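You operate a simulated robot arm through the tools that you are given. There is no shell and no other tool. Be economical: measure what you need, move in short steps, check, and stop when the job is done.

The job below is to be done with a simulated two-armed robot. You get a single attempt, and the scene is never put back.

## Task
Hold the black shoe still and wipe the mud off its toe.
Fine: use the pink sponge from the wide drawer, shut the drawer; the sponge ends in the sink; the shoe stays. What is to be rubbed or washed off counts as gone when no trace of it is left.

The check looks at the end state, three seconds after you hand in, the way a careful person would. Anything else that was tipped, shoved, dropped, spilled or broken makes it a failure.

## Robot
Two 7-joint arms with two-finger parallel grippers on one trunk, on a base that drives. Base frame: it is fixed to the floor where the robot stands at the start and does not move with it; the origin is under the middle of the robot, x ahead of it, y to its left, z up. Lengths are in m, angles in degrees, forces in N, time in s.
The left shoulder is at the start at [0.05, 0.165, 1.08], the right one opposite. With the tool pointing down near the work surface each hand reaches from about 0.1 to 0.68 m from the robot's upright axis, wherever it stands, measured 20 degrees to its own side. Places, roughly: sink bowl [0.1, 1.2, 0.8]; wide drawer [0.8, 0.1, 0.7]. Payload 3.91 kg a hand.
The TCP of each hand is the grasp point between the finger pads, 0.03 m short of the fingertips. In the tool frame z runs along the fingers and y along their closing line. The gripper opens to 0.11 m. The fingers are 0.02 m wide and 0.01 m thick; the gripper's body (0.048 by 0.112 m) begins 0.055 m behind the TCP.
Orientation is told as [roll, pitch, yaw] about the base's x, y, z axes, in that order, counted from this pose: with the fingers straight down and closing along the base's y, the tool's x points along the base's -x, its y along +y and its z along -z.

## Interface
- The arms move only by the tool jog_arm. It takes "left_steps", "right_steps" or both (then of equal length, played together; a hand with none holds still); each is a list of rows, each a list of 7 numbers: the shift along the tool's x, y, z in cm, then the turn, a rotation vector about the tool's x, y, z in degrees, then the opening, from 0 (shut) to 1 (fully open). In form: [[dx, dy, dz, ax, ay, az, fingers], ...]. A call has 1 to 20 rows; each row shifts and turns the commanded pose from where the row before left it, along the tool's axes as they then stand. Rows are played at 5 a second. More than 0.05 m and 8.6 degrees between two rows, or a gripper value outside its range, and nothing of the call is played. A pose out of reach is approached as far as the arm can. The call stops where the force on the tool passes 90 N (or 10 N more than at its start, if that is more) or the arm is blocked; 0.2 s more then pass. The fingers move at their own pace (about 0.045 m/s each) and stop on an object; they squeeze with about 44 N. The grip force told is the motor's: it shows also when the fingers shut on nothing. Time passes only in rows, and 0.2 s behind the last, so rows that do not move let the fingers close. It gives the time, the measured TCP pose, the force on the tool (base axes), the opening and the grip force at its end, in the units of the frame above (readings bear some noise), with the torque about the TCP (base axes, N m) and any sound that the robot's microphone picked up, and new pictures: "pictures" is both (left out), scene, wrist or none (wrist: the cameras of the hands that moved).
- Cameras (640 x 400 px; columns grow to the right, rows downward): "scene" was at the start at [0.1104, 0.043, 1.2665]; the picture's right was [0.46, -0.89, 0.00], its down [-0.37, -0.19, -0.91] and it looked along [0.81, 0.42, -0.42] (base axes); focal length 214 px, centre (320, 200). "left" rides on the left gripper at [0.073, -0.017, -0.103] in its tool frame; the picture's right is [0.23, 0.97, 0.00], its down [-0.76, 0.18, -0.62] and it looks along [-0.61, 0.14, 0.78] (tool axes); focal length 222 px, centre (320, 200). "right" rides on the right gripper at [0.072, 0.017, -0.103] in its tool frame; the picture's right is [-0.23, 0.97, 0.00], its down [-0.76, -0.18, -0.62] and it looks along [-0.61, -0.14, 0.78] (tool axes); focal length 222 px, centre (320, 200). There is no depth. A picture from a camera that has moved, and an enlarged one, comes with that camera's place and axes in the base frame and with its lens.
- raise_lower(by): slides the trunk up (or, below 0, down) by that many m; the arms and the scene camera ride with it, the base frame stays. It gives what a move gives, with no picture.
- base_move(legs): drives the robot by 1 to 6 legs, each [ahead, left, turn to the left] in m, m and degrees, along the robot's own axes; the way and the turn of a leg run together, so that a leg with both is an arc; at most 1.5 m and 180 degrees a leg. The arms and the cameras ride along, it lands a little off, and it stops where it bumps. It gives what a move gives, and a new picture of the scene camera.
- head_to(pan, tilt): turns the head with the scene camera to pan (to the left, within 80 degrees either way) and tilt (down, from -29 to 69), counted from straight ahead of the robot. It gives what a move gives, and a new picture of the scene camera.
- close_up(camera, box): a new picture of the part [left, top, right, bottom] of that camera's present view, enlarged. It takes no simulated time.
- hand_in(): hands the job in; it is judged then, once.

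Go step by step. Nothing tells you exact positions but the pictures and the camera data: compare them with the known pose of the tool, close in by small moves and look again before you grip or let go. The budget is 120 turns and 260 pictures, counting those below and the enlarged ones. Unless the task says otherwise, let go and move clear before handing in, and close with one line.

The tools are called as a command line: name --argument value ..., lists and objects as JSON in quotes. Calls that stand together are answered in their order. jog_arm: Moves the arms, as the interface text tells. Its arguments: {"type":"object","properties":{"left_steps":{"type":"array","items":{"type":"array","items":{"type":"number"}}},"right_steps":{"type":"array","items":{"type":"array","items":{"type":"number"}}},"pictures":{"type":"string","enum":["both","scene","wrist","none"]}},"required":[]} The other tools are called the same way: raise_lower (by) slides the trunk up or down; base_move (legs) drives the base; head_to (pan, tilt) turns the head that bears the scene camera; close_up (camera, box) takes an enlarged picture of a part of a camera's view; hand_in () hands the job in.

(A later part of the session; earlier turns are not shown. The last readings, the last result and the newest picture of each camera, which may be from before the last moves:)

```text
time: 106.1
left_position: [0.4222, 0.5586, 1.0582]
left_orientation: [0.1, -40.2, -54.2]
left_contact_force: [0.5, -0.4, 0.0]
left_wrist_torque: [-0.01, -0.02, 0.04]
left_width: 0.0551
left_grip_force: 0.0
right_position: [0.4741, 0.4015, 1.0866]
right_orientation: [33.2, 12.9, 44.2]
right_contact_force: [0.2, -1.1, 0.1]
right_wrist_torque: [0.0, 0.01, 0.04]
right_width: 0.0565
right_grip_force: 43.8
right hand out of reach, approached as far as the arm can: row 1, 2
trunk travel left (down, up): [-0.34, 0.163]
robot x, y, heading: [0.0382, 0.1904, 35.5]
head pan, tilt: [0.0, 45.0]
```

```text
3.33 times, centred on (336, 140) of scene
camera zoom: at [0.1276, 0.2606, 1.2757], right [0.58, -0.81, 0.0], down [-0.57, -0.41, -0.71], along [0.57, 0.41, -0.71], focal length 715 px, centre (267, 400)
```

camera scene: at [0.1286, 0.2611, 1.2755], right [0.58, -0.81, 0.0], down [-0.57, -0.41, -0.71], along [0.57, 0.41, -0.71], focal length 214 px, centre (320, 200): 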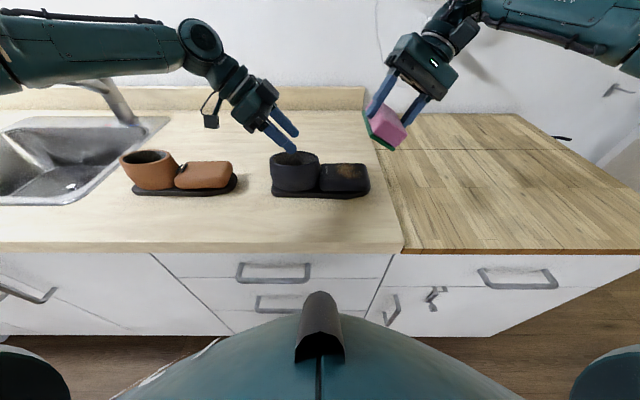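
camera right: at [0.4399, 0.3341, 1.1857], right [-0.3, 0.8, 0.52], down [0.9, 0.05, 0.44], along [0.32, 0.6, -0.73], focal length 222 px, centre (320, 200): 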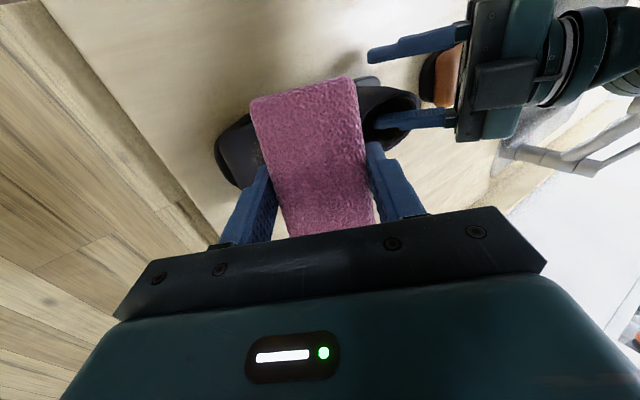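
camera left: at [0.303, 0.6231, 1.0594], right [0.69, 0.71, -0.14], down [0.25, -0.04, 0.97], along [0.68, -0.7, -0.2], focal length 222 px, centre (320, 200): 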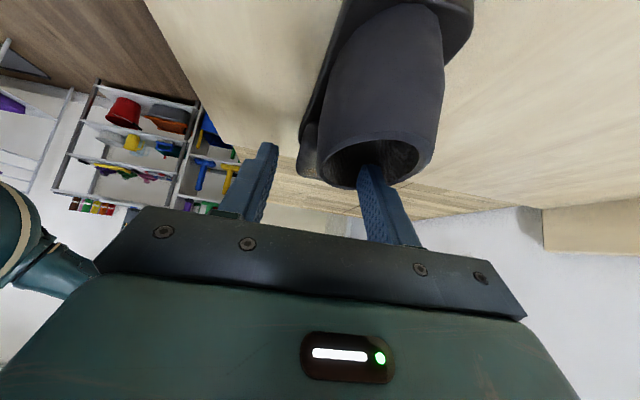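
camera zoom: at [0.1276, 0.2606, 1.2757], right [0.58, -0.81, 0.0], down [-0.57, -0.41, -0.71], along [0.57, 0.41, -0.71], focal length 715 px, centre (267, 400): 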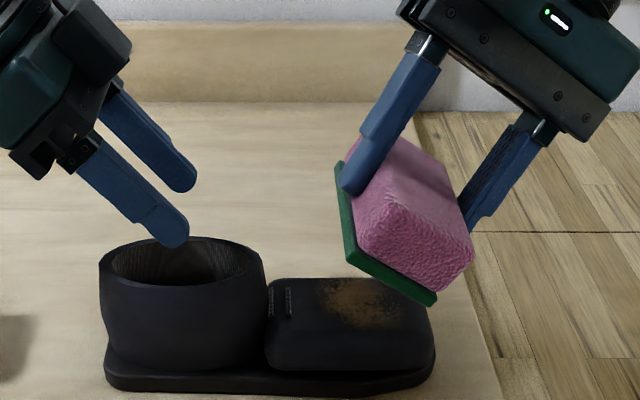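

Slightly short still. I'll lean the right hand 8° more and shift the base 3 cm left, where the left arm now has slack.

jog_arm --right_steps '[[0, 0, -0.5, -8, 0, 0, 0]]' --pictures "none"

base_move --legs '[[0.01, 0.03, 0]]'

jog_arm --right_steps '[[-1.5, 0, -0.4, 0, 0, 0, 0], [-1, -0.6, 0.7, 0, 0, 0, 0]]' --left_steps '[[-1, -0.5, 0.8, 0, 0, 0, 0.5], [-1, -0.5, 0.8, 0, 0, 0, 0.5]]' --pictures "wrist"

close_up --camera "scene" --box '[220, 80, 444, 220]'

```text
time: 106.5
left_position: [0.4218, 0.5577, 1.0581]
left_orientation: [0.2, -40.3, -54.2]
left_contact_force: [-0.4, -0.3, 1.0]
left_wrist_torque: [0.01, -0.03, -0.02]
left_width: 0.0549
left_grip_force: 0.1
right_position: [0.477, 0.3992, 1.091]
right_orientation: [41.3, 13.2, 44.2]
right_contact_force: [0.4, 0.4, -0.2]
right_wrist_torque: [0.01, 0.02, 0.0]
right_width: 0.0566
right_grip_force: 43.8
trunk travel left (down, up): [-0.34, 0.163]
robot x, y, heading: [0.0383, 0.1939, 35.9]
head pan, tilt: [0.0, 45.0]
```

```text
time: 107.3
left_position: [0.4122, 0.5886, 1.0576]
left_orientation: [0.1, -40.3, -54.1]
left_contact_force: [0.3, 0.6, -0.5]
left_wrist_torque: [-0.03, -0.02, 0.02]
left_width: 0.0549
left_grip_force: 0.1
right_position: [0.4668, 0.4307, 1.0912]
right_orientation: [41.0, 13.1, 44.4]
right_contact_force: [-0.7, 0.6, 0.3]
right_wrist_torque: [-0.01, -0.01, 0.01]
right_width: 0.0568
right_grip_force: 44.0
trunk travel left (down, up): [-0.34, 0.163]
robot x, y, heading: [0.0296, 0.2227, 35.9]
head pan, tilt: [0.0, 45.0]
camera scene: at [0.1183, 0.2912, 1.2756], right [0.59, -0.81, 0.0], down [-0.57, -0.41, -0.71], along [0.57, 0.41, -0.71], focal length 214 px, centre (320, 200)
```

scene: 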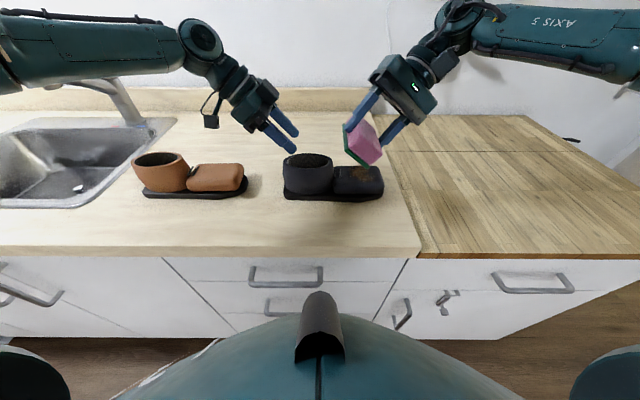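

```text
time: 107.9
left_position: [0.4151, 0.5615, 1.0588]
left_orientation: [0.2, -40.2, -54.2]
left_contact_force: [0.2, 0.0, -1.0]
left_wrist_torque: [0.03, -0.03, 0.02]
left_width: 0.0553
left_grip_force: 0.1
left hand out of reach, approached as far as the arm can: row 2
right_position: [0.4847, 0.4402, 1.0792]
right_orientation: [41.2, 13.0, 44.2]
right_contact_force: [-0.5, -0.6, -0.2]
right_wrist_torque: [0.02, 0.02, 0.04]
right_width: 0.0563
right_grip_force: 43.6
right hand out of reach, approached as far as the arm can: row 2
trunk travel left (down, up): [-0.34, 0.163]
robot x, y, heading: [0.0254, 0.2239, 35.7]
head pan, tilt: [0.0, 45.0]
camera right: at [0.4882, 0.3662, 1.1826], right [-0.25, 0.78, 0.57], down [0.97, 0.18, 0.17], along [0.03, 0.6, -0.8], focal length 222 px, centre (320, 200)
camera left: at [0.3301, 0.6496, 1.0905], right [0.69, 0.71, -0.14], down [0.25, -0.04, 0.97], along [0.68, -0.7, -0.2], focal length 222 px, centre (320, 200)
```

right: 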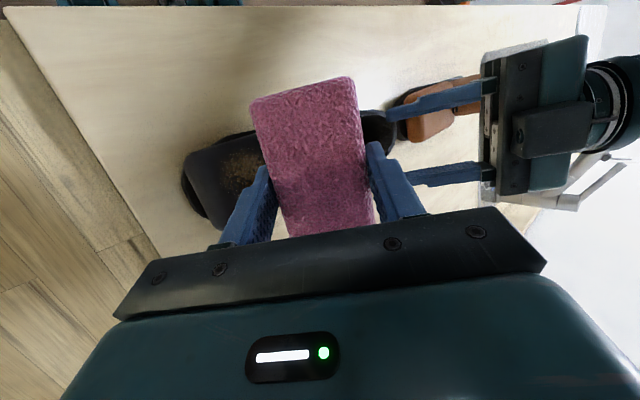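
left: 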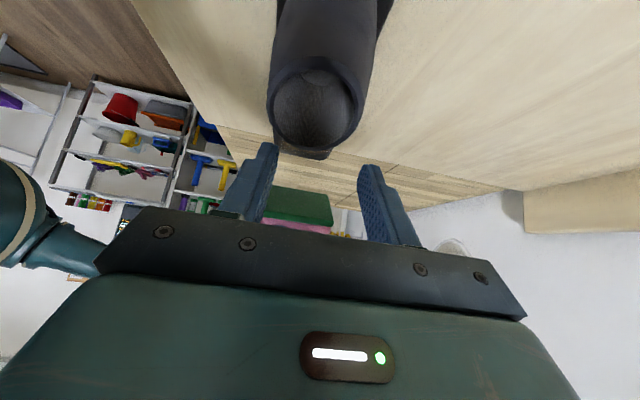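

```text
2.86 times, centred on (332, 150) of scene
camera zoom: at [0.1186, 0.29, 1.2757], right [0.59, -0.81, 0.0], down [-0.57, -0.41, -0.71], along [0.57, 0.41, -0.71], focal length 613 px, centre (286, 343)
```

zoom: 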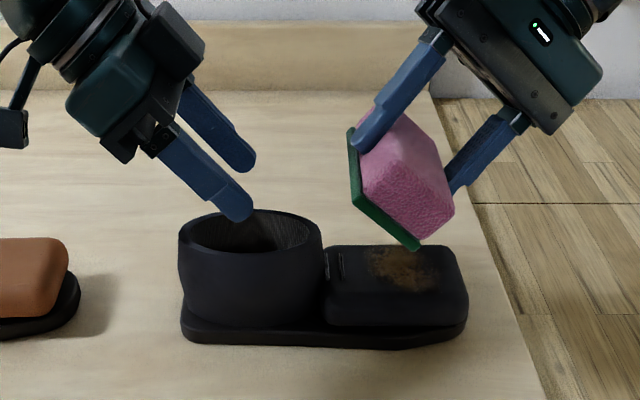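

The right hand now reaches over the toe (n≈0.651, l≈0.071). I'll bring the left hand back to the earlier pinch spot and descend.

jog_arm --left_steps '[[0, -4.1, 0, 0, 0, 0, 0.5], [0.9, 0, 1.4, 0, 0, 0, 0.5], [0.95, 0, 1.4, 0, 0, 0, 0.5], [0.95, 0, 1.4, 0, 0, 0, 0.5]]' --pictures "none"

close_up --camera "left" --box '[200, 60, 520, 260]'

close_up --camera "scene" --box '[220, 80, 444, 220]'

```text
time: 108.9
left_position: [0.3845, 0.5327, 1.0072]
left_orientation: [0.1, -40.2, -54.0]
left_contact_force: [-0.5, -0.6, -0.6]
left_wrist_torque: [0.03, 0.0, -0.01]
left_width: 0.0549
left_grip_force: 0.0
right_position: [0.4841, 0.439, 1.0799]
right_orientation: [41.2, 13.1, 44.4]
right_contact_force: [0.0, 0.2, 0.5]
right_wrist_torque: [0.03, 0.0, -0.01]
right_width: 0.0566
right_grip_force: 44.2
trunk travel left (down, up): [-0.34, 0.163]
robot x, y, heading: [0.0314, 0.228, 36.0]
head pan, tilt: [0.0, 45.0]
```

```text
2.00 times, centred on (360, 160) of left
camera zoom: at [0.2994, 0.6214, 1.039], right [0.69, 0.71, -0.15], down [0.25, -0.04, 0.97], along [0.68, -0.7, -0.2], focal length 444 px, centre (240, 280)
```

zoom: 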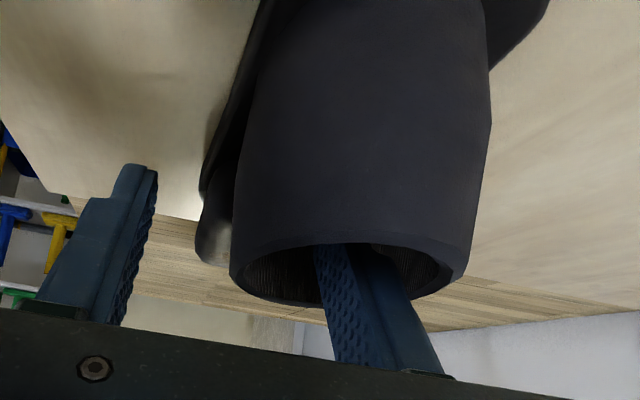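

```text
2.86 times, centred on (332, 150) of scene
camera zoom: at [0.1187, 0.2903, 1.2756], right [0.59, -0.81, 0.0], down [-0.57, -0.41, -0.71], along [0.57, 0.41, -0.71], focal length 613 px, centre (286, 343)
```

zoom: 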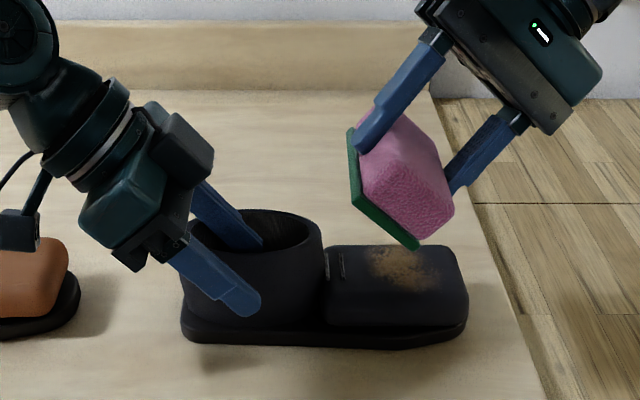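

Same spot as before, so I close the left hand, then lower the sponge to just above the toe.

jog_arm --left_steps '[[0, 0, 0, 0, 0, 0, 0], [0, 0, 0, 0, 0, 0, 0], [0, 0, 0, 0, 0, 0, 0], [0, 0, 0, 0, 0, 0, 0], [0, 0, 0, 0, 0, 0, 0]]' --pictures "none"

jog_arm --right_steps '[[-0.33, -0.1, 1.05, 0, 0, 0, 0], [-0.33, -0.1, 1.05, 0, 0, 0, 0], [-0.22, -0.64, 0.74, 0, 0, 0, 0]]' --pictures "none"

close_up --camera "scene" --box '[280, 110, 440, 210]'

```text
time: 110.1
left_position: [0.3856, 0.5318, 1.0078]
left_orientation: [0.0, -40.2, -54.0]
left_contact_force: [-0.7, -0.5, 0.1]
left_wrist_torque: [-0.12, 0.03, -0.01]
left_width: 0.0059
left_grip_force: 43.7
right_position: [0.4848, 0.4403, 1.0785]
right_orientation: [41.3, 13.1, 44.3]
right_contact_force: [0.4, -0.6, -0.2]
right_wrist_torque: [-0.01, 0.04, -0.03]
right_width: 0.0563
right_grip_force: 43.4
trunk travel left (down, up): [-0.34, 0.163]
robot x, y, heading: [0.0295, 0.2273, 35.7]
head pan, tilt: [0.0, 45.0]
```

```text
time: 110.9
left_position: [0.3866, 0.5325, 1.0071]
left_orientation: [0.1, -40.2, -54.0]
left_contact_force: [-0.5, 0.6, 0.1]
left_wrist_torque: [-0.06, 0.07, -0.08]
left_width: 0.0056
left_grip_force: 44.0
right_position: [0.4741, 0.443, 1.051]
right_orientation: [41.3, 13.1, 44.3]
right_contact_force: [0.6, 0.6, -0.2]
right_wrist_torque: [-0.03, 0.02, 0.01]
right_width: 0.0568
right_grip_force: 44.0
right hand out of reach, approached as far as the arm can: row 1, 2
trunk travel left (down, up): [-0.34, 0.163]
robot x, y, heading: [0.0266, 0.2252, 36.1]
head pan, tilt: [0.0, 45.0]
```

```text
4.00 times, centred on (360, 160) of scene
camera zoom: at [0.1185, 0.2903, 1.2756], right [0.59, -0.81, 0.0], down [-0.57, -0.41, -0.71], along [0.57, 0.41, -0.71], focal length 858 px, centre (160, 360)
```

zoom: 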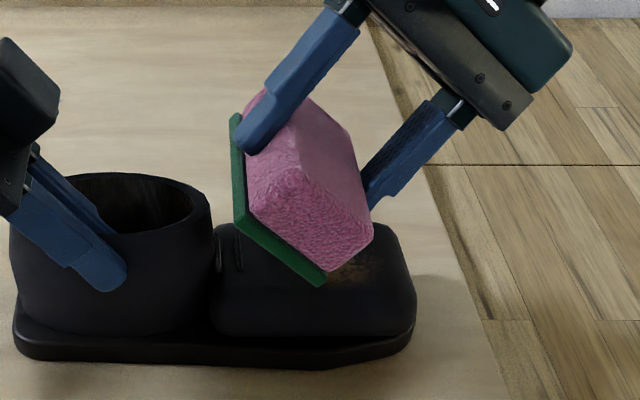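

The sponge's lower edge is about 1.5 cm above the toe, toward the mud's left end. I'll lower in half-centimetre steps and feel for contact.

jog_arm --right_steps '[[-0.11, -0.32, 0.37, 0, 0, 0, 0], [-0.11, -0.32, 0.37, 0, 0, 0, 0], [-0.11, -0.32, 0.37, 0, 0, 0, 0]]' --pictures "none"

close_up --camera "scene" --box '[280, 110, 440, 210]'

```text
time: 111.7
left_position: [0.3855, 0.5336, 1.0064]
left_orientation: [0.1, -40.2, -54.2]
left_contact_force: [0.2, -0.9, 0.0]
left_wrist_torque: [-0.05, 0.1, -0.06]
left_width: 0.006
left_grip_force: 43.9
right_position: [0.4744, 0.4411, 1.0373]
right_orientation: [41.2, 13.1, 44.3]
right_contact_force: [-0.2, 0.5, 0.1]
right_wrist_torque: [-0.01, 0.03, 0.0]
right_width: 0.0567
right_grip_force: 43.7
trunk travel left (down, up): [-0.34, 0.163]
robot x, y, heading: [0.0265, 0.2271, 35.9]
head pan, tilt: [0.0, 45.0]
```

```text
4.00 times, centred on (360, 160) of scene
camera zoom: at [0.1185, 0.2903, 1.2756], right [0.59, -0.81, 0.0], down [-0.57, -0.41, -0.71], along [0.57, 0.41, -0.71], focal length 858 px, centre (160, 360)
```

zoom: 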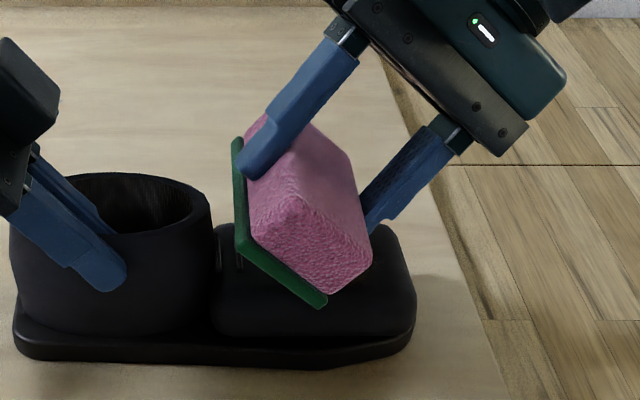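

No contact yet; continuing down in small steps.

jog_arm --right_steps '[[-0.09, -0.26, 0.29, 0, 0, 0, 0], [-0.09, -0.26, 0.29, 0, 0, 0, 0], [-0.09, -0.26, 0.29, 0, 0, 0, 0]]' --pictures "none"

```text
time: 112.5
left_position: [0.3846, 0.533, 1.0071]
left_orientation: [0.2, -40.2, -54.0]
left_contact_force: [-0.2, -0.6, 0.3]
left_wrist_torque: [-0.04, 0.05, -0.02]
left_width: 0.0052
left_grip_force: 44.5
right_position: [0.4758, 0.438, 1.0263]
right_orientation: [41.2, 13.0, 44.4]
right_contact_force: [-0.3, 0.2, -0.6]
right_wrist_torque: [-0.03, -0.02, 0.01]
right_width: 0.0567
right_grip_force: 44.0
right hand out of reach, approached as far as the arm can: row 1
trunk travel left (down, up): [-0.34, 0.163]
robot x, y, heading: [0.0311, 0.2274, 35.9]
head pan, tilt: [0.0, 45.0]
```

jog_arm --right_steps '[[-0.09, -0.26, 0.29, 0, 0, 0, 0], [-0.09, -0.26, 0.29, 0, 0, 0, 0], [-0.09, -0.26, 0.29, 0, 0, 0, 0]]' --pictures "wrist"

close_up --camera "scene" --box '[280, 110, 440, 210]'

```text
time: 113.3
left_position: [0.3851, 0.5321, 1.0078]
left_orientation: [0.1, -40.3, -54.0]
left_contact_force: [4.8, -1.0, -8.6]
left_wrist_torque: [-0.32, -0.27, 0.27]
left_width: 0.0057
left_grip_force: 44.1
right_position: [0.473, 0.4378, 1.0212]
right_orientation: [41.7, 12.3, 44.3]
right_contact_force: [1.1, -1.8, 37.5]
right_wrist_torque: [0.55, -0.83, -0.04]
right_width: 0.0566
right_grip_force: 43.8
trunk travel left (down, up): [-0.34, 0.163]
robot x, y, heading: [0.0287, 0.2235, 35.7]
head pan, tilt: [0.0, 45.0]
camera right: at [0.4765, 0.3617, 1.1229], right [-0.25, 0.77, 0.58], down [0.97, 0.18, 0.18], along [0.03, 0.61, -0.79], focal length 222 px, centre (320, 200)
```

right: 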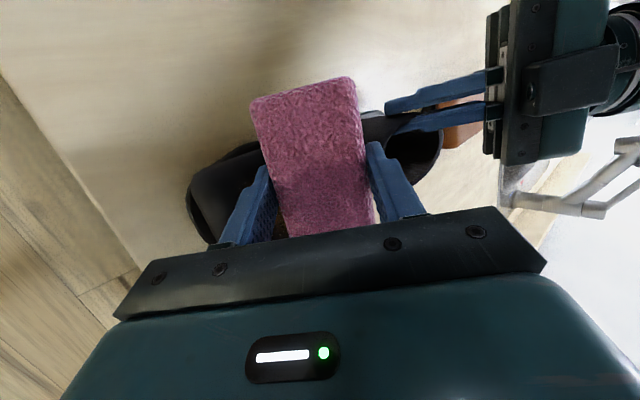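

```text
4.00 times, centred on (360, 160) of scene
camera zoom: at [0.1174, 0.2891, 1.2763], right [0.59, -0.81, 0.0], down [-0.57, -0.41, -0.71], along [0.57, 0.41, -0.71], focal length 858 px, centre (160, 360)
```

zoom: 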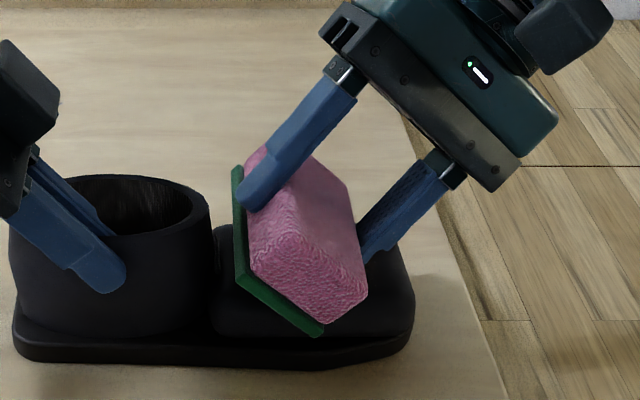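

Contact: 37 N, a bit firm. I'll ease off 2 mm and sweep the sponge edge right 7 cm across the mud and back.

jog_arm --right_steps '[[0.04, 0.13, -0.15, 0, 0, 0, 0], [0.14, -0.77, -0.63, 0, 0, 0, 0], [0.14, -0.77, -0.63, 0, 0, 0, 0], [0.14, -0.77, -0.63, 0, 0, 0, 0], [0.14, -0.77, -0.63, 0, 0, 0, 0], [0.14, -0.77, -0.63, 0, 0, 0, 0], [0.14, -0.77, -0.63, 0, 0, 0, 0], [0.14, -0.77, -0.63, 0, 0, 0, 0]]' --pictures "none"

close_up --camera "scene" --box '[280, 110, 440, 210]'

```text
time: 115.1
left_position: [0.3867, 0.5338, 1.0067]
left_orientation: [0.2, -40.3, -54.0]
left_contact_force: [-1.7, 1.7, -0.5]
left_wrist_torque: [0.27, 0.24, 0.03]
left_width: 0.0057
left_grip_force: 43.8
right_position: [0.5181, 0.3805, 1.0121]
right_orientation: [41.0, 13.6, 44.2]
right_contact_force: [1.4, -1.4, 0.8]
right_wrist_torque: [-0.08, 0.0, 0.04]
right_width: 0.0567
right_grip_force: 43.5
trunk travel left (down, up): [-0.34, 0.163]
robot x, y, heading: [0.0285, 0.2214, 35.6]
head pan, tilt: [0.0, 45.0]
```

```text
4.00 times, centred on (360, 160) of scene
camera zoom: at [0.1188, 0.2903, 1.2752], right [0.59, -0.81, 0.0], down [-0.57, -0.41, -0.71], along [0.57, 0.41, -0.71], focal length 858 px, centre (160, 360)
```

zoom: 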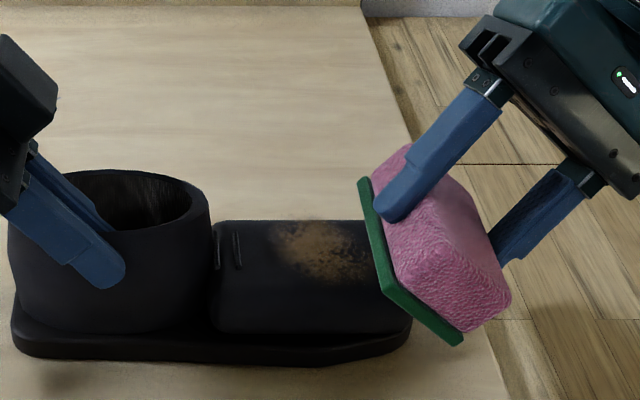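

The mud is still there; the sponge probably only touched the strap. I'll lift, go back over the mud's middle, and lower until I feel contact there.

jog_arm --right_steps '[[0.34, 0.96, -1.1, 0, 0, 0, 0], [-0.27, 1.54, 1.25, 0, 0, 0, 0], [-0.27, 1.54, 1.25, 0, 0, 0, 0], [-0.11, -0.32, 0.37, 0, 0, 0, 0]]' --pictures "none"

close_up --camera "scene" --box '[280, 110, 440, 210]'

```text
time: 116.1
left_position: [0.385, 0.5318, 1.0069]
left_orientation: [0.2, -40.4, -54.2]
left_contact_force: [-0.6, 0.6, 0.2]
left_wrist_torque: [-0.33, -0.24, -0.01]
left_width: 0.0054
left_grip_force: 43.8
right_position: [0.4931, 0.4134, 1.0241]
right_orientation: [41.2, 13.1, 44.4]
right_contact_force: [-0.4, 0.4, 0.2]
right_wrist_torque: [0.0, -0.02, 0.02]
right_width: 0.0567
right_grip_force: 43.4
trunk travel left (down, up): [-0.34, 0.163]
robot x, y, heading: [0.0342, 0.2258, 35.8]
head pan, tilt: [0.0, 45.0]
```

```text
4.00 times, centred on (360, 160) of scene
camera zoom: at [0.1184, 0.2903, 1.2757], right [0.59, -0.81, 0.0], down [-0.57, -0.41, -0.71], along [0.57, 0.41, -0.71], focal length 858 px, centre (160, 360)
```

zoom: 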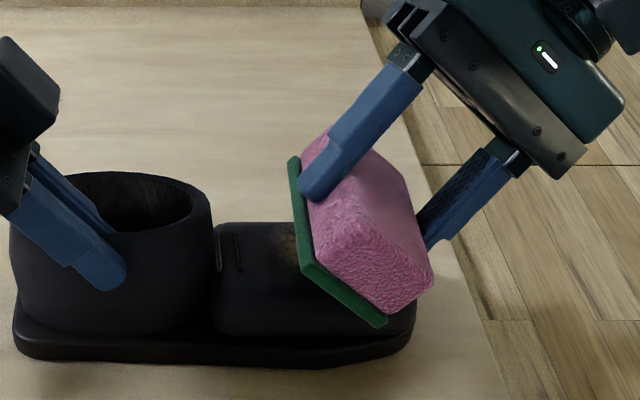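

The sponge's near end hangs slightly lower, so the edge isn't level. I'll pitch 5° more, then lower onto the mud.

jog_arm --right_steps '[[0, 0, 0, 0, 5, 0, 0], [-0.07, -0.19, 0.22, 0, 0, 0, 0], [-0.07, -0.19, 0.22, 0, 0, 0, 0]]' --pictures "none"

close_up --camera "scene" --box '[280, 110, 440, 210]'

```text
time: 116.9
left_position: [0.3852, 0.5343, 1.0077]
left_orientation: [0.2, -40.2, -54.1]
left_contact_force: [3.8, -0.6, -0.7]
left_wrist_torque: [-0.61, -0.32, 0.31]
left_width: 0.0056
left_grip_force: 43.9
right_position: [0.4925, 0.4144, 1.0225]
right_orientation: [42.3, 16.4, 47.8]
right_contact_force: [0.3, -2.0, 18.1]
right_wrist_torque: [0.41, -0.59, -0.07]
right_width: 0.0566
right_grip_force: 44.1
trunk travel left (down, up): [-0.34, 0.163]
robot x, y, heading: [0.0299, 0.2268, 36.1]
head pan, tilt: [0.0, 45.0]
```

```text
4.00 times, centred on (360, 160) of scene
camera zoom: at [0.1177, 0.2895, 1.2761], right [0.59, -0.81, 0.0], down [-0.57, -0.41, -0.71], along [0.57, 0.41, -0.71], focal length 858 px, centre (160, 360)
```

zoom: 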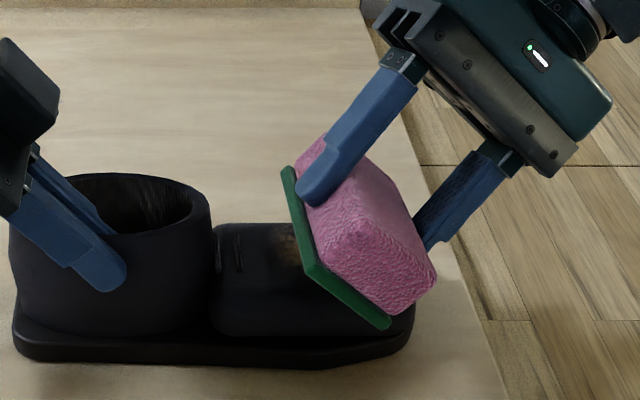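

Torques show contact at the far end of the edge now, so 13° was nearer right. I'll turn back 6° and press again lightly to check the balance.

jog_arm --right_steps '[[0.07, 0.19, -0.22, 0, 0, 0, 0], [0, 0, 0, 0, -6, 0, 0], [-0.07, -0.19, 0.22, 0, 0, 0, 0], [-0.07, -0.19, 0.22, 0, 0, 0, 0]]' --pictures "none"

```text
time: 117.9
left_position: [0.3851, 0.5318, 1.007]
left_orientation: [0.2, -40.1, -54.1]
left_contact_force: [3.0, 2.7, -3.5]
left_wrist_torque: [-0.33, -0.47, 0.45]
left_width: 0.0054
left_grip_force: 43.5
right_position: [0.4906, 0.4142, 1.0193]
right_orientation: [41.2, 12.0, 43.7]
right_contact_force: [-0.5, -10.2, 31.9]
right_wrist_torque: [-0.72, 0.55, 0.15]
right_width: 0.0567
right_grip_force: 43.9
trunk travel left (down, up): [-0.34, 0.163]
robot x, y, heading: [0.0295, 0.2213, 36.0]
head pan, tilt: [0.0, 45.0]
```

Now contact is at the near part of the mud band. I'll sweep left and right across the mud under this pressure.

jog_arm --right_steps '[[-0.14, 0.77, 0.63, 0, 0, 0, 0], [-0.14, 0.77, 0.63, 0, 0, 0, 0], [-0.14, 0.77, 0.63, 0, 0, 0, 0], [-0.14, 0.77, 0.63, 0, 0, 0, 0], [0.14, -0.77, -0.63, 0, 0, 0, 0], [0.14, -0.77, -0.63, 0, 0, 0, 0], [0.14, -0.77, -0.63, 0, 0, 0, 0], [0.14, -0.77, -0.63, 0, 0, 0, 0], [0.14, -0.77, -0.63, 0, 0, 0, 0]]' --pictures "none"

close_up --camera "scene" --box '[280, 110, 440, 210]'

```text
time: 119.9
left_position: [0.3843, 0.5309, 1.0066]
left_orientation: [0.2, -40.2, -54.2]
left_contact_force: [5.2, -7.8, -5.5]
left_wrist_torque: [0.06, 0.26, -0.2]
left_width: 0.0057
left_grip_force: 43.6
right_position: [0.4968, 0.3999, 1.0206]
right_orientation: [41.2, 12.3, 43.8]
right_contact_force: [-4.8, 3.7, 17.2]
right_wrist_torque: [0.32, 0.22, 0.02]
right_width: 0.0568
right_grip_force: 44.3
right hand out of reach, approached as far as the arm can: row 4
trunk travel left (down, up): [-0.34, 0.163]
robot x, y, heading: [0.0267, 0.2225, 35.8]
head pan, tilt: [0.0, 45.0]
```

```text
4.00 times, centred on (360, 160) of scene
camera zoom: at [0.1178, 0.2896, 1.2757], right [0.59, -0.81, 0.0], down [-0.57, -0.41, -0.71], along [0.57, 0.41, -0.71], focal length 858 px, centre (160, 360)
```

zoom: 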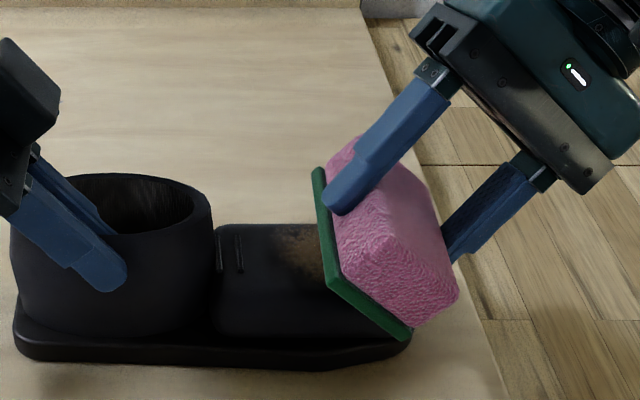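

Let me move off to the right and look at the result.

jog_arm --right_steps '[[0.14, -0.77, -0.63, 0, 0, 0, 0], [0.14, -0.77, -0.63, 0, 0, 0, 0], [0.34, 0.6, -1.1, 0, 0, 0, 0], [0.14, -0.77, -1.2, 0, 0, 0, 0], [0.14, -0.77, -1.2, 0, 0, 0, 0], [0.14, -0.77, -1.2, 0, 0, 0, 0]]' --pictures "none"

close_up --camera "scene" --box '[320, 140, 416, 200]'

```text
time: 121.3
left_position: [0.3851, 0.5336, 1.0067]
left_orientation: [0.1, -40.3, -54.1]
left_contact_force: [0.3, 0.2, -0.2]
left_wrist_torque: [-0.16, -0.08, 0.08]
left_width: 0.0056
left_grip_force: 44.1
right_position: [0.5356, 0.3506, 1.0423]
right_orientation: [41.0, 12.4, 43.7]
right_contact_force: [0.1, -0.1, 0.1]
right_wrist_torque: [0.02, -0.03, 0.0]
right_width: 0.057
right_grip_force: 44.0
trunk travel left (down, up): [-0.34, 0.163]
robot x, y, heading: [0.0287, 0.2288, 35.6]
head pan, tilt: [0.0, 45.0]
```

```text
6.67 times, centred on (368, 170) of scene
camera zoom: at [0.1185, 0.2902, 1.2757], right [0.59, -0.81, 0.0], down [-0.57, -0.41, -0.71], along [0.57, 0.41, -0.71], focal length 1430 px, centre (0, 400)
```

zoom: 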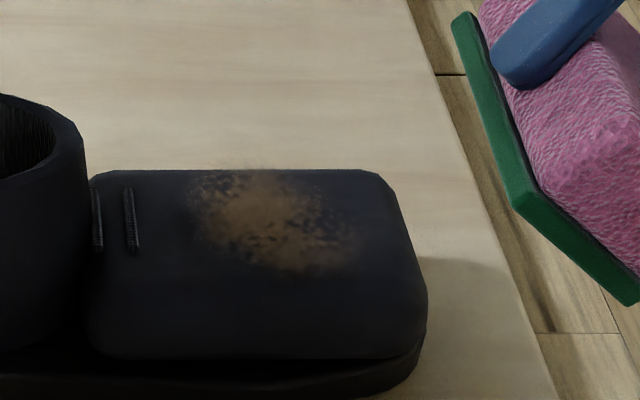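

The mud has faded a bit, so rubbing works but needs more strokes, centred a little further back (n 0.63–0.685). I'll shift 1 cm forward, pitch 2.5°, and do repeated strokes.

jog_arm --right_steps '[[0, 0, 0, 0, 2.5, 0, 0], [-0.96, 0.04, -0.26, 0, 0, 0, 0], [-0.44, 2.46, 2.0, 0, 0, 0, 0], [-0.44, 2.46, 2.0, 0, 0, 0, 0], [-0.27, -0.77, 0.88, 0, 0, 0, 0], [-0.18, -0.51, 0.59, 0, 0, 0, 0], [-0.09, -0.26, 0.29, 0, 0, 0, 0], [-0.25, 1.38, 1.13, 0, 0, 0, 0], [-0.25, 1.38, 1.13, 0, 0, 0, 0], [-0.25, 1.38, 1.13, 0, 0, 0, 0], [0.25, -1.38, -1.13, 0, 0, 0, 0], [0.25, -1.38, -1.13, 0, 0, 0, 0], [0.25, -1.38, -1.13, 0, 0, 0, 0], [-0.25, 1.38, 1.13, 0, 0, 0, 0], [-0.25, 1.38, 1.13, 0, 0, 0, 0], [-0.25, 1.38, 1.13, 0, 0, 0, 0], [0.25, -1.38, -1.13, 0, 0, 0, 0], [0.25, -1.38, -1.13, 0, 0, 0, 0], [0.25, -1.38, -1.13, 0, 0, 0, 0]]' --pictures "none"

close_up --camera "scene" --box '[280, 110, 440, 210]'

```text
time: 125.3
left_position: [0.3846, 0.5323, 1.007]
left_orientation: [0.0, -40.3, -54.2]
left_contact_force: [0.6, -1.4, 3.1]
left_wrist_torque: [0.15, 0.18, 0.03]
left_width: 0.0056
left_grip_force: 44.2
right_position: [0.5036, 0.3911, 1.0237]
right_orientation: [41.4, 14.1, 45.3]
right_contact_force: [0.0, 0.4, -0.3]
right_wrist_torque: [0.02, -0.01, -0.05]
right_width: 0.0566
right_grip_force: 44.2
right hand out of reach, approached as far as the arm can: row 9, 10
trunk travel left (down, up): [-0.34, 0.163]
robot x, y, heading: [0.0299, 0.228, 35.9]
head pan, tilt: [0.0, 45.0]
```

```text
4.00 times, centred on (360, 160) of scene
camera zoom: at [0.1185, 0.2901, 1.2756], right [0.59, -0.81, 0.0], down [-0.57, -0.41, -0.71], along [0.57, 0.41, -0.71], focal length 858 px, centre (160, 360)
```

zoom: 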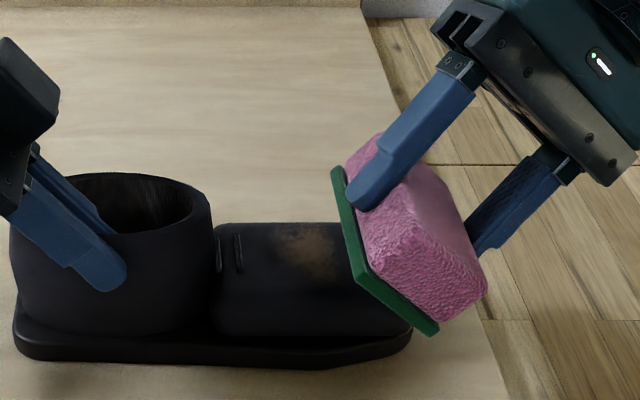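

It's fading, mostly on the right. Contact was lost at the end, so I'll press slightly more and repeat strokes.

jog_arm --right_steps '[[-0.13, -0.38, 0.44, 0, 0, 0, 0], [-0.27, 1.35, 1.17, 0, 0, 0, 0], [-0.27, 1.35, 1.17, 0, 0, 0, 0], [-0.27, 1.35, 1.17, 0, 0, 0, 0], [0.24, -1.42, -1.08, 0, 0, 0, 0], [0.24, -1.42, -1.08, 0, 0, 0, 0], [0.24, -1.42, -1.08, 0, 0, 0, 0], [-0.27, 1.35, 1.17, 0, 0, 0, 0], [-0.27, 1.35, 1.17, 0, 0, 0, 0], [-0.27, 1.35, 1.17, 0, 0, 0, 0], [0.24, -1.42, -1.08, 0, 0, 0, 0], [0.24, -1.42, -1.08, 0, 0, 0, 0], [0.24, -1.42, -1.08, 0, 0, 0, 0]]' --pictures "none"

close_up --camera "scene" --box '[280, 110, 440, 210]'

```text
time: 128.1
left_position: [0.3838, 0.5314, 1.0087]
left_orientation: [0.2, -40.3, -54.2]
left_contact_force: [11.8, -13.8, -11.3]
left_wrist_torque: [0.62, 0.67, -0.13]
left_width: 0.0056
left_grip_force: 44.1
right_position: [0.4983, 0.3927, 1.0188]
right_orientation: [42.3, 13.8, 45.8]
right_contact_force: [-11.5, 10.4, 39.5]
right_wrist_torque: [0.9, 0.22, 0.18]
right_width: 0.0571
right_grip_force: 43.8
right hand out of reach, approached as far as the arm can: row 10
trunk travel left (down, up): [-0.34, 0.163]
robot x, y, heading: [0.0291, 0.2211, 35.8]
head pan, tilt: [0.0, 45.0]
```

```text
4.00 times, centred on (360, 160) of scene
camera zoom: at [0.1165, 0.2891, 1.276], right [0.59, -0.81, 0.0], down [-0.57, -0.41, -0.71], along [0.57, 0.41, -0.71], focal length 858 px, centre (160, 360)
```

zoom: 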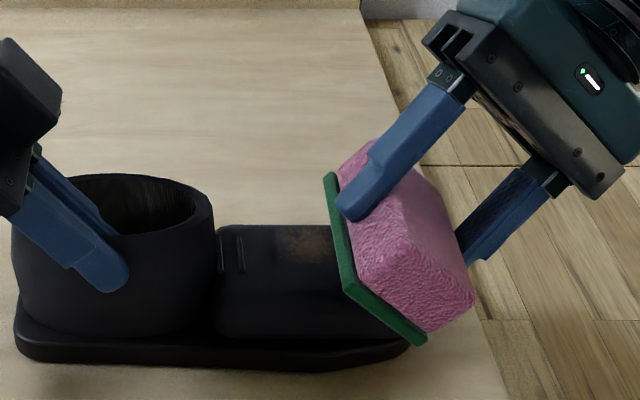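

Good progress, with a remnant at the far part. I'll shift 1 cm forward and keep rubbing at a similar pressure.

jog_arm --right_steps '[[-0.9, 0.14, -0.36, 0, 1.5, 0, 0], [-0.27, 1.45, 1.12, 0, 0, 0, 0], [-0.27, 1.45, 1.12, 0, 0, 0, 0], [-0.27, 1.45, 1.12, 0, 0, 0, 0], [0.22, -1.45, -1.05, 0, 0, 0, 0], [0.22, -1.45, -1.05, 0, 0, 0, 0], [0.22, -1.45, -1.05, 0, 0, 0, 0], [-0.3, 1.38, 1.13, 0, 0, 0, 0], [-0.3, 1.38, 1.13, 0, 0, 0, 0], [-0.3, 1.38, 1.13, 0, 0, 0, 0], [0.2, -1.42, -1.08, 0, 0, 0, 0], [0.2, -1.42, -1.08, 0, 0, 0, 0], [0.2, -1.42, -1.08, 0, 0, 0, 0], [-0.3, 1.38, 1.13, 0, 0, 0, 0], [-0.3, 1.38, 1.13, 0, 0, 0, 0], [-0.3, 1.38, 1.13, 0, 0, 0, 0], [0.2, -1.42, -1.08, 0, 0, 0, 0], [0.2, -1.42, -1.08, 0, 0, 0, 0], [0.2, -1.42, -1.08, 0, 0, 0, 0]]' --pictures "none"

close_up --camera "scene" --box '[280, 110, 440, 210]'

```text
time: 132.1
left_position: [0.3843, 0.5293, 1.0096]
left_orientation: [0.4, -40.3, -54.5]
left_contact_force: [14.5, -22.5, -7.3]
left_wrist_torque: [-0.7, -0.19, -0.52]
left_width: 0.0058
left_grip_force: 43.5
right_position: [0.5024, 0.3857, 1.0191]
right_orientation: [42.9, 14.4, 46.6]
right_contact_force: [-9.3, 11.0, 44.5]
right_wrist_torque: [0.83, 0.25, 0.04]
right_width: 0.0567
right_grip_force: 44.4
right hand out of reach, approached as far as the arm can: row 4, 10, 16
trunk travel left (down, up): [-0.34, 0.163]
robot x, y, heading: [0.03, 0.2251, 35.7]
head pan, tilt: [0.0, 45.0]
```

```text
4.00 times, centred on (360, 160) of scene
camera zoom: at [0.1165, 0.2874, 1.2762], right [0.58, -0.81, 0.0], down [-0.57, -0.41, -0.71], along [0.58, 0.42, -0.7], focal length 858 px, centre (160, 360)
```

zoom: 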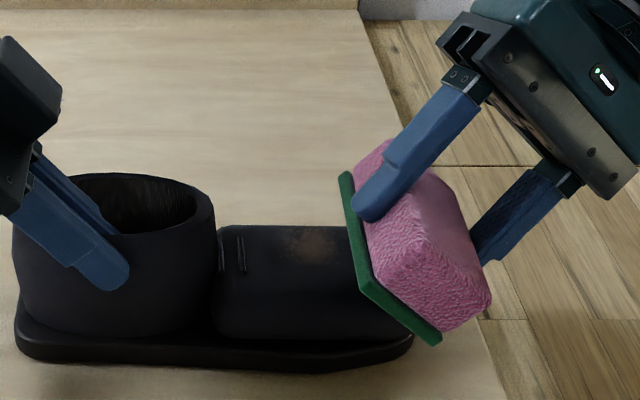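

Only a faint remnant at the back part remains (n≈0.67, l≈0.074). I'll pitch 3° so the far end bears, move forward, and stroke around that spot.

jog_arm --right_steps '[[0.05, 0.15, -0.17, 0, 3, 0, 0], [-0.96, 0.04, -0.26, 0, 0, 0, 0], [-0.27, 1.45, 1.12, 0, 0, 0, 0], [-0.27, 1.45, 1.12, 0, 0, 0, 0], [-0.27, 1.45, 1.12, 0, 0, 0, 0], [-0.27, 1.45, 1.12, 0, 0, 0, 0], [0.0, -1.45, -1.15, 0, 0, 0, 0], [0.0, -1.45, -1.15, 0, 0, 0, 0], [-0.4, 1.38, 1.13, 0, 0, 0, 0], [-0.4, 1.38, 1.13, 0, 0, 0, 0], [0.0, -1.42, -1.15, 0, 0, 0, 0], [0.0, -1.42, -1.15, 0, 0, 0, 0], [-0.4, 1.38, 1.13, 0, 0, 0, 0], [-0.4, 1.38, 1.13, 0, 0, 0, 0], [0.0, -1.42, -1.15, 0, 0, 0, 0], [0.0, -1.42, -1.15, 0, 0, 0, 0], [0.1, -1.42, -1.08, 0, 0, 0, 0], [0.2, -1.42, -1.08, 0, 0, 0, 0]]' --pictures "none"

close_up --camera "scene" --box '[280, 110, 440, 210]'

```text
time: 135.9
left_position: [0.3855, 0.5333, 1.0086]
left_orientation: [0.3, -40.4, -54.2]
left_contact_force: [-1.0, 0.0, 4.5]
left_wrist_torque: [-0.74, -0.62, 0.06]
left_width: 0.0054
left_grip_force: 44.4
right_position: [0.5173, 0.3712, 1.0102]
right_orientation: [42.2, 17.7, 48.5]
right_contact_force: [0.9, 0.3, -0.3]
right_wrist_torque: [-0.02, 0.02, 0.01]
right_width: 0.0565
right_grip_force: 44.1
right hand out of reach, approached as far as the arm can: row 4, 5, 6, 10, 14
trunk travel left (down, up): [-0.34, 0.163]
robot x, y, heading: [0.0304, 0.2256, 35.7]
head pan, tilt: [0.0, 45.0]
```

```text
4.00 times, centred on (360, 160) of scene
camera zoom: at [0.1182, 0.29, 1.2756], right [0.59, -0.81, 0.0], down [-0.57, -0.41, -0.71], along [0.57, 0.41, -0.71], focal length 858 px, centre (160, 360)
```

zoom: 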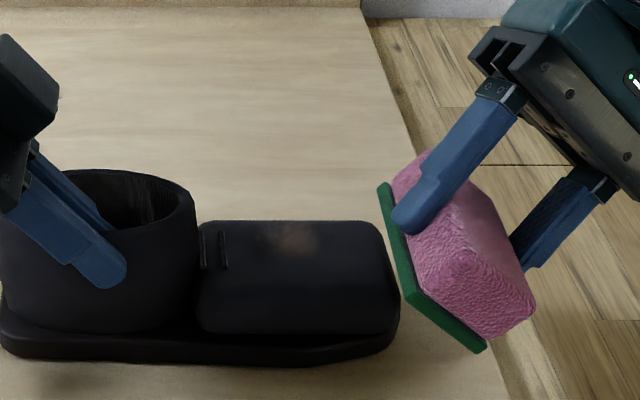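

The mud is nearly gone, but the shoe slid about 8 mm left in the grip. I'll lift the sponge and ease the shoe back right with the left hand, then compare.

jog_arm --right_steps '[[0.34, 0.96, -1.1, 0, 0, 0, 0], [0.34, 0.96, -1.1, 0, 0, 0, 0], [0, 0, 0, 0, 0, 0, 0]]' --left_steps '[[0, 0, 0, 0, 0, 0, 0], [-0.35, 0, 0.29, 0, 0, 0, 0], [-0.35, 0, 0.29, 0, 0, 0, 0]]' --pictures "none"

close_up --camera "scene" --box '[280, 110, 440, 210]'

```text
time: 136.7
left_position: [0.3894, 0.5255, 1.0077]
left_orientation: [0.2, -40.3, -54.1]
left_contact_force: [-0.2, 1.8, 7.5]
left_wrist_torque: [-1.0, -0.82, 0.02]
left_width: 0.0056
left_grip_force: 43.4
right_position: [0.5194, 0.3709, 1.0419]
right_orientation: [42.1, 17.6, 48.5]
right_contact_force: [0.5, -0.4, -0.4]
right_wrist_torque: [0.01, 0.02, 0.01]
right_width: 0.0563
right_grip_force: 44.1
trunk travel left (down, up): [-0.34, 0.163]
robot x, y, heading: [0.0286, 0.2262, 35.6]
head pan, tilt: [0.0, 45.0]
```

```text
4.00 times, centred on (360, 160) of scene
camera zoom: at [0.1178, 0.2904, 1.2757], right [0.59, -0.81, 0.0], down [-0.57, -0.41, -0.71], along [0.57, 0.41, -0.71], focal length 858 px, centre (160, 360)
```

zoom: 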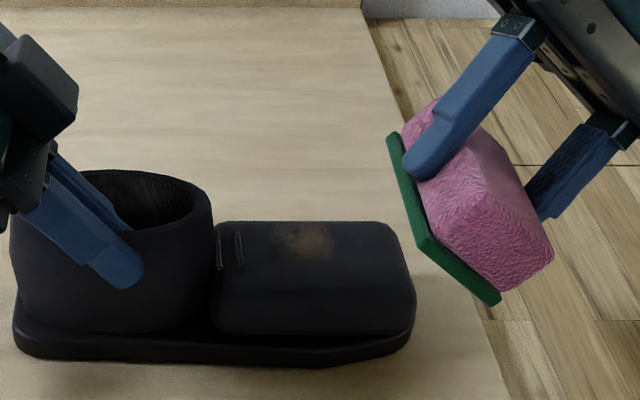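

The shoe is back at its original place. Now I'll bring the sponge over the remnant (n≈0.666, l≈0.079) and touch down gently.

jog_arm --right_steps '[[0, 0, 0, 0, -2, 0, 0], [-0.65, 0.03, -0.25, 0, 0, 0, 0], [-0.5, 1.92, 1.51, 0, 0, 0, 0], [-0.5, 1.92, 1.51, 0, 0, 0, 0], [-0.5, 1.92, 1.51, 0, 0, 0, 0], [-0.45, -0.96, 1.06, 0, 0, 0, 0], [-0.12, -0.26, 0.28, 0, 0, 0, 0]]' --pictures "none"

close_up --camera "scene" --box '[280, 110, 440, 210]'

```text
time: 138.3
left_position: [0.3905, 0.5266, 1.0074]
left_orientation: [0.0, -40.2, -54.1]
left_contact_force: [0.9, 1.6, 6.2]
left_wrist_torque: [-0.84, -0.69, 0.18]
left_width: 0.0055
left_grip_force: 44.2
right_position: [0.4758, 0.4245, 1.0238]
right_orientation: [41.8, 15.9, 47.0]
right_contact_force: [-0.6, 0.1, -0.6]
right_wrist_torque: [0.01, 0.01, -0.01]
right_width: 0.0568
right_grip_force: 44.2
right hand out of reach, approached as far as the arm can: row 5, 6
trunk travel left (down, up): [-0.34, 0.163]
robot x, y, heading: [0.0292, 0.2266, 35.9]
head pan, tilt: [0.0, 45.0]
```

```text
4.00 times, centred on (360, 160) of scene
camera zoom: at [0.1181, 0.2903, 1.2757], right [0.59, -0.81, 0.0], down [-0.57, -0.41, -0.71], along [0.57, 0.41, -0.71], focal length 858 px, centre (160, 360)
```

zoom: 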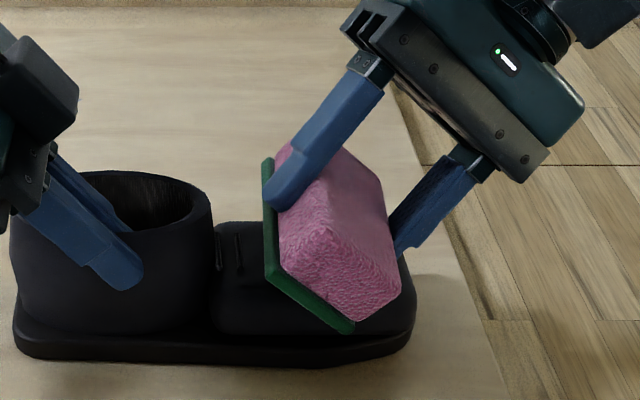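

Just about touching. I'll press a few millimetres and rub with short strokes around the spot.

jog_arm --right_steps '[[-0.12, -0.26, 0.28, 0, 0, 0, 0], [-0.09, -0.19, 0.21, 0, 0, 0, 0], [-0.24, 0.92, 0.73, 0, 0, 0, 0], [0.24, -0.92, -0.73, 0, 0, 0, 0], [0.24, -0.92, -0.73, 0, 0, 0, 0], [-0.24, 0.92, 0.73, 0, 0, 0, 0], [-0.24, 0.92, 0.73, 0, 0, 0, 0], [0.24, -0.92, -0.73, 0, 0, 0, 0], [0.24, -0.92, -0.73, 0, 0, 0, 0], [-0.24, 0.92, 0.73, 0, 0, 0, 0], [-0.24, 0.92, 0.73, 0, 0, 0, 0], [0.24, -0.92, -0.73, 0, 0, 0, 0], [0.24, -0.92, -0.73, 0, 0, 0, 0], [-0.24, 0.92, 0.73, 0, 0, 0, 0], [0, 0, 0, 0, 0, 0, 0]]' --pictures "none"

jog_arm --right_steps '[[0.3, 0.64, -0.7, 0, 0, 0, 0], [0.3, 0.64, -0.7, 0, 0, 0, 0], [0.6, -2.3, -1.8, 0, 0, 0, 0], [0.6, -2.3, -1.8, 0, 0, 0, 0]]' --pictures "none"

close_up --camera "scene" --box '[280, 110, 440, 210]'

```text
time: 141.5
left_position: [0.3908, 0.5267, 1.0078]
left_orientation: [0.2, -40.2, -54.0]
left_contact_force: [-0.1, -0.6, -0.6]
left_wrist_torque: [-0.11, -0.03, -0.02]
left_width: 0.0056
left_grip_force: 43.8
right_position: [0.4741, 0.4148, 1.0203]
right_orientation: [41.9, 16.1, 47.1]
right_contact_force: [0.2, -0.6, -0.4]
right_wrist_torque: [-0.02, -0.02, 0.02]
right_width: 0.0566
right_grip_force: 44.3
right hand out of reach, approached as far as the arm can: row 3
trunk travel left (down, up): [-0.34, 0.163]
robot x, y, heading: [0.0307, 0.2265, 35.8]
head pan, tilt: [0.0, 45.0]
```

```text
time: 142.5
left_position: [0.3915, 0.5267, 1.0069]
left_orientation: [0.0, -40.2, -54.1]
left_contact_force: [1.1, -1.3, -0.3]
left_wrist_torque: [0.12, 0.13, 0.0]
left_width: 0.0056
left_grip_force: 43.8
right_position: [0.5061, 0.3638, 1.04]
right_orientation: [41.9, 16.1, 47.1]
right_contact_force: [-0.3, 0.0, -0.1]
right_wrist_torque: [-0.02, -0.02, 0.01]
right_width: 0.0568
right_grip_force: 43.9
trunk travel left (down, up): [-0.34, 0.163]
robot x, y, heading: [0.0282, 0.2216, 35.9]
head pan, tilt: [0.0, 45.0]
```

```text
4.00 times, centred on (360, 160) of scene
camera zoom: at [0.1187, 0.29, 1.2756], right [0.59, -0.81, 0.0], down [-0.57, -0.41, -0.71], along [0.57, 0.41, -0.71], focal length 858 px, centre (160, 360)
```

zoom: 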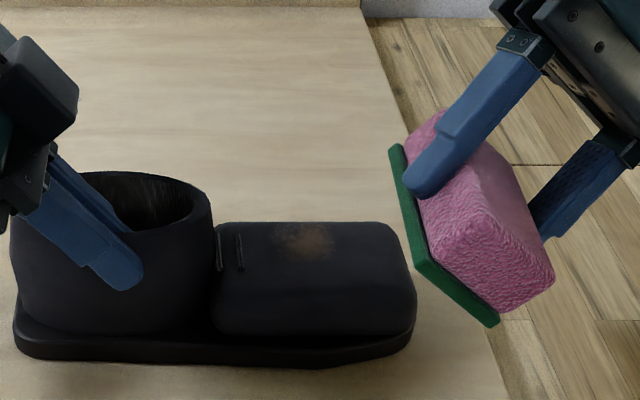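

That pass barely touched. I'll pitch 3° so the far end bears on the spot and lower until there is clear contact.

jog_arm --right_steps '[[0, 0, 0, 0, 3, 0, 0], [-0.45, 1.69, 1.33, 0, 0, 0, 0], [-0.45, 1.69, 1.33, 0, 0, 0, 0], [-0.45, 1.69, 1.33, 0, 0, 0, 0], [-0.45, -0.96, 1.06, 0, 0, 0, 0], [-0.12, -0.26, 0.28, 0, 0, 0, 0], [-0.12, -0.26, 0.28, 0, 0, 0, 0], [-0.12, -0.26, 0.28, 0, 0, 0, 0]]' --pictures "none"

```text
time: 144.3
left_position: [0.3904, 0.526, 1.0073]
left_orientation: [0.2, -40.2, -54.1]
left_contact_force: [3.8, -1.6, -7.4]
left_wrist_torque: [-0.01, -0.02, 0.3]
left_width: 0.0057
left_grip_force: 44.0
right_position: [0.4665, 0.4179, 1.0188]
right_orientation: [42.8, 17.6, 49.3]
right_contact_force: [2.4, 0.1, 26.7]
right_wrist_torque: [0.48, -0.81, 0.0]
right_width: 0.0568
right_grip_force: 44.6
trunk travel left (down, up): [-0.34, 0.163]
robot x, y, heading: [0.0311, 0.2239, 35.8]
head pan, tilt: [0.0, 45.0]
```

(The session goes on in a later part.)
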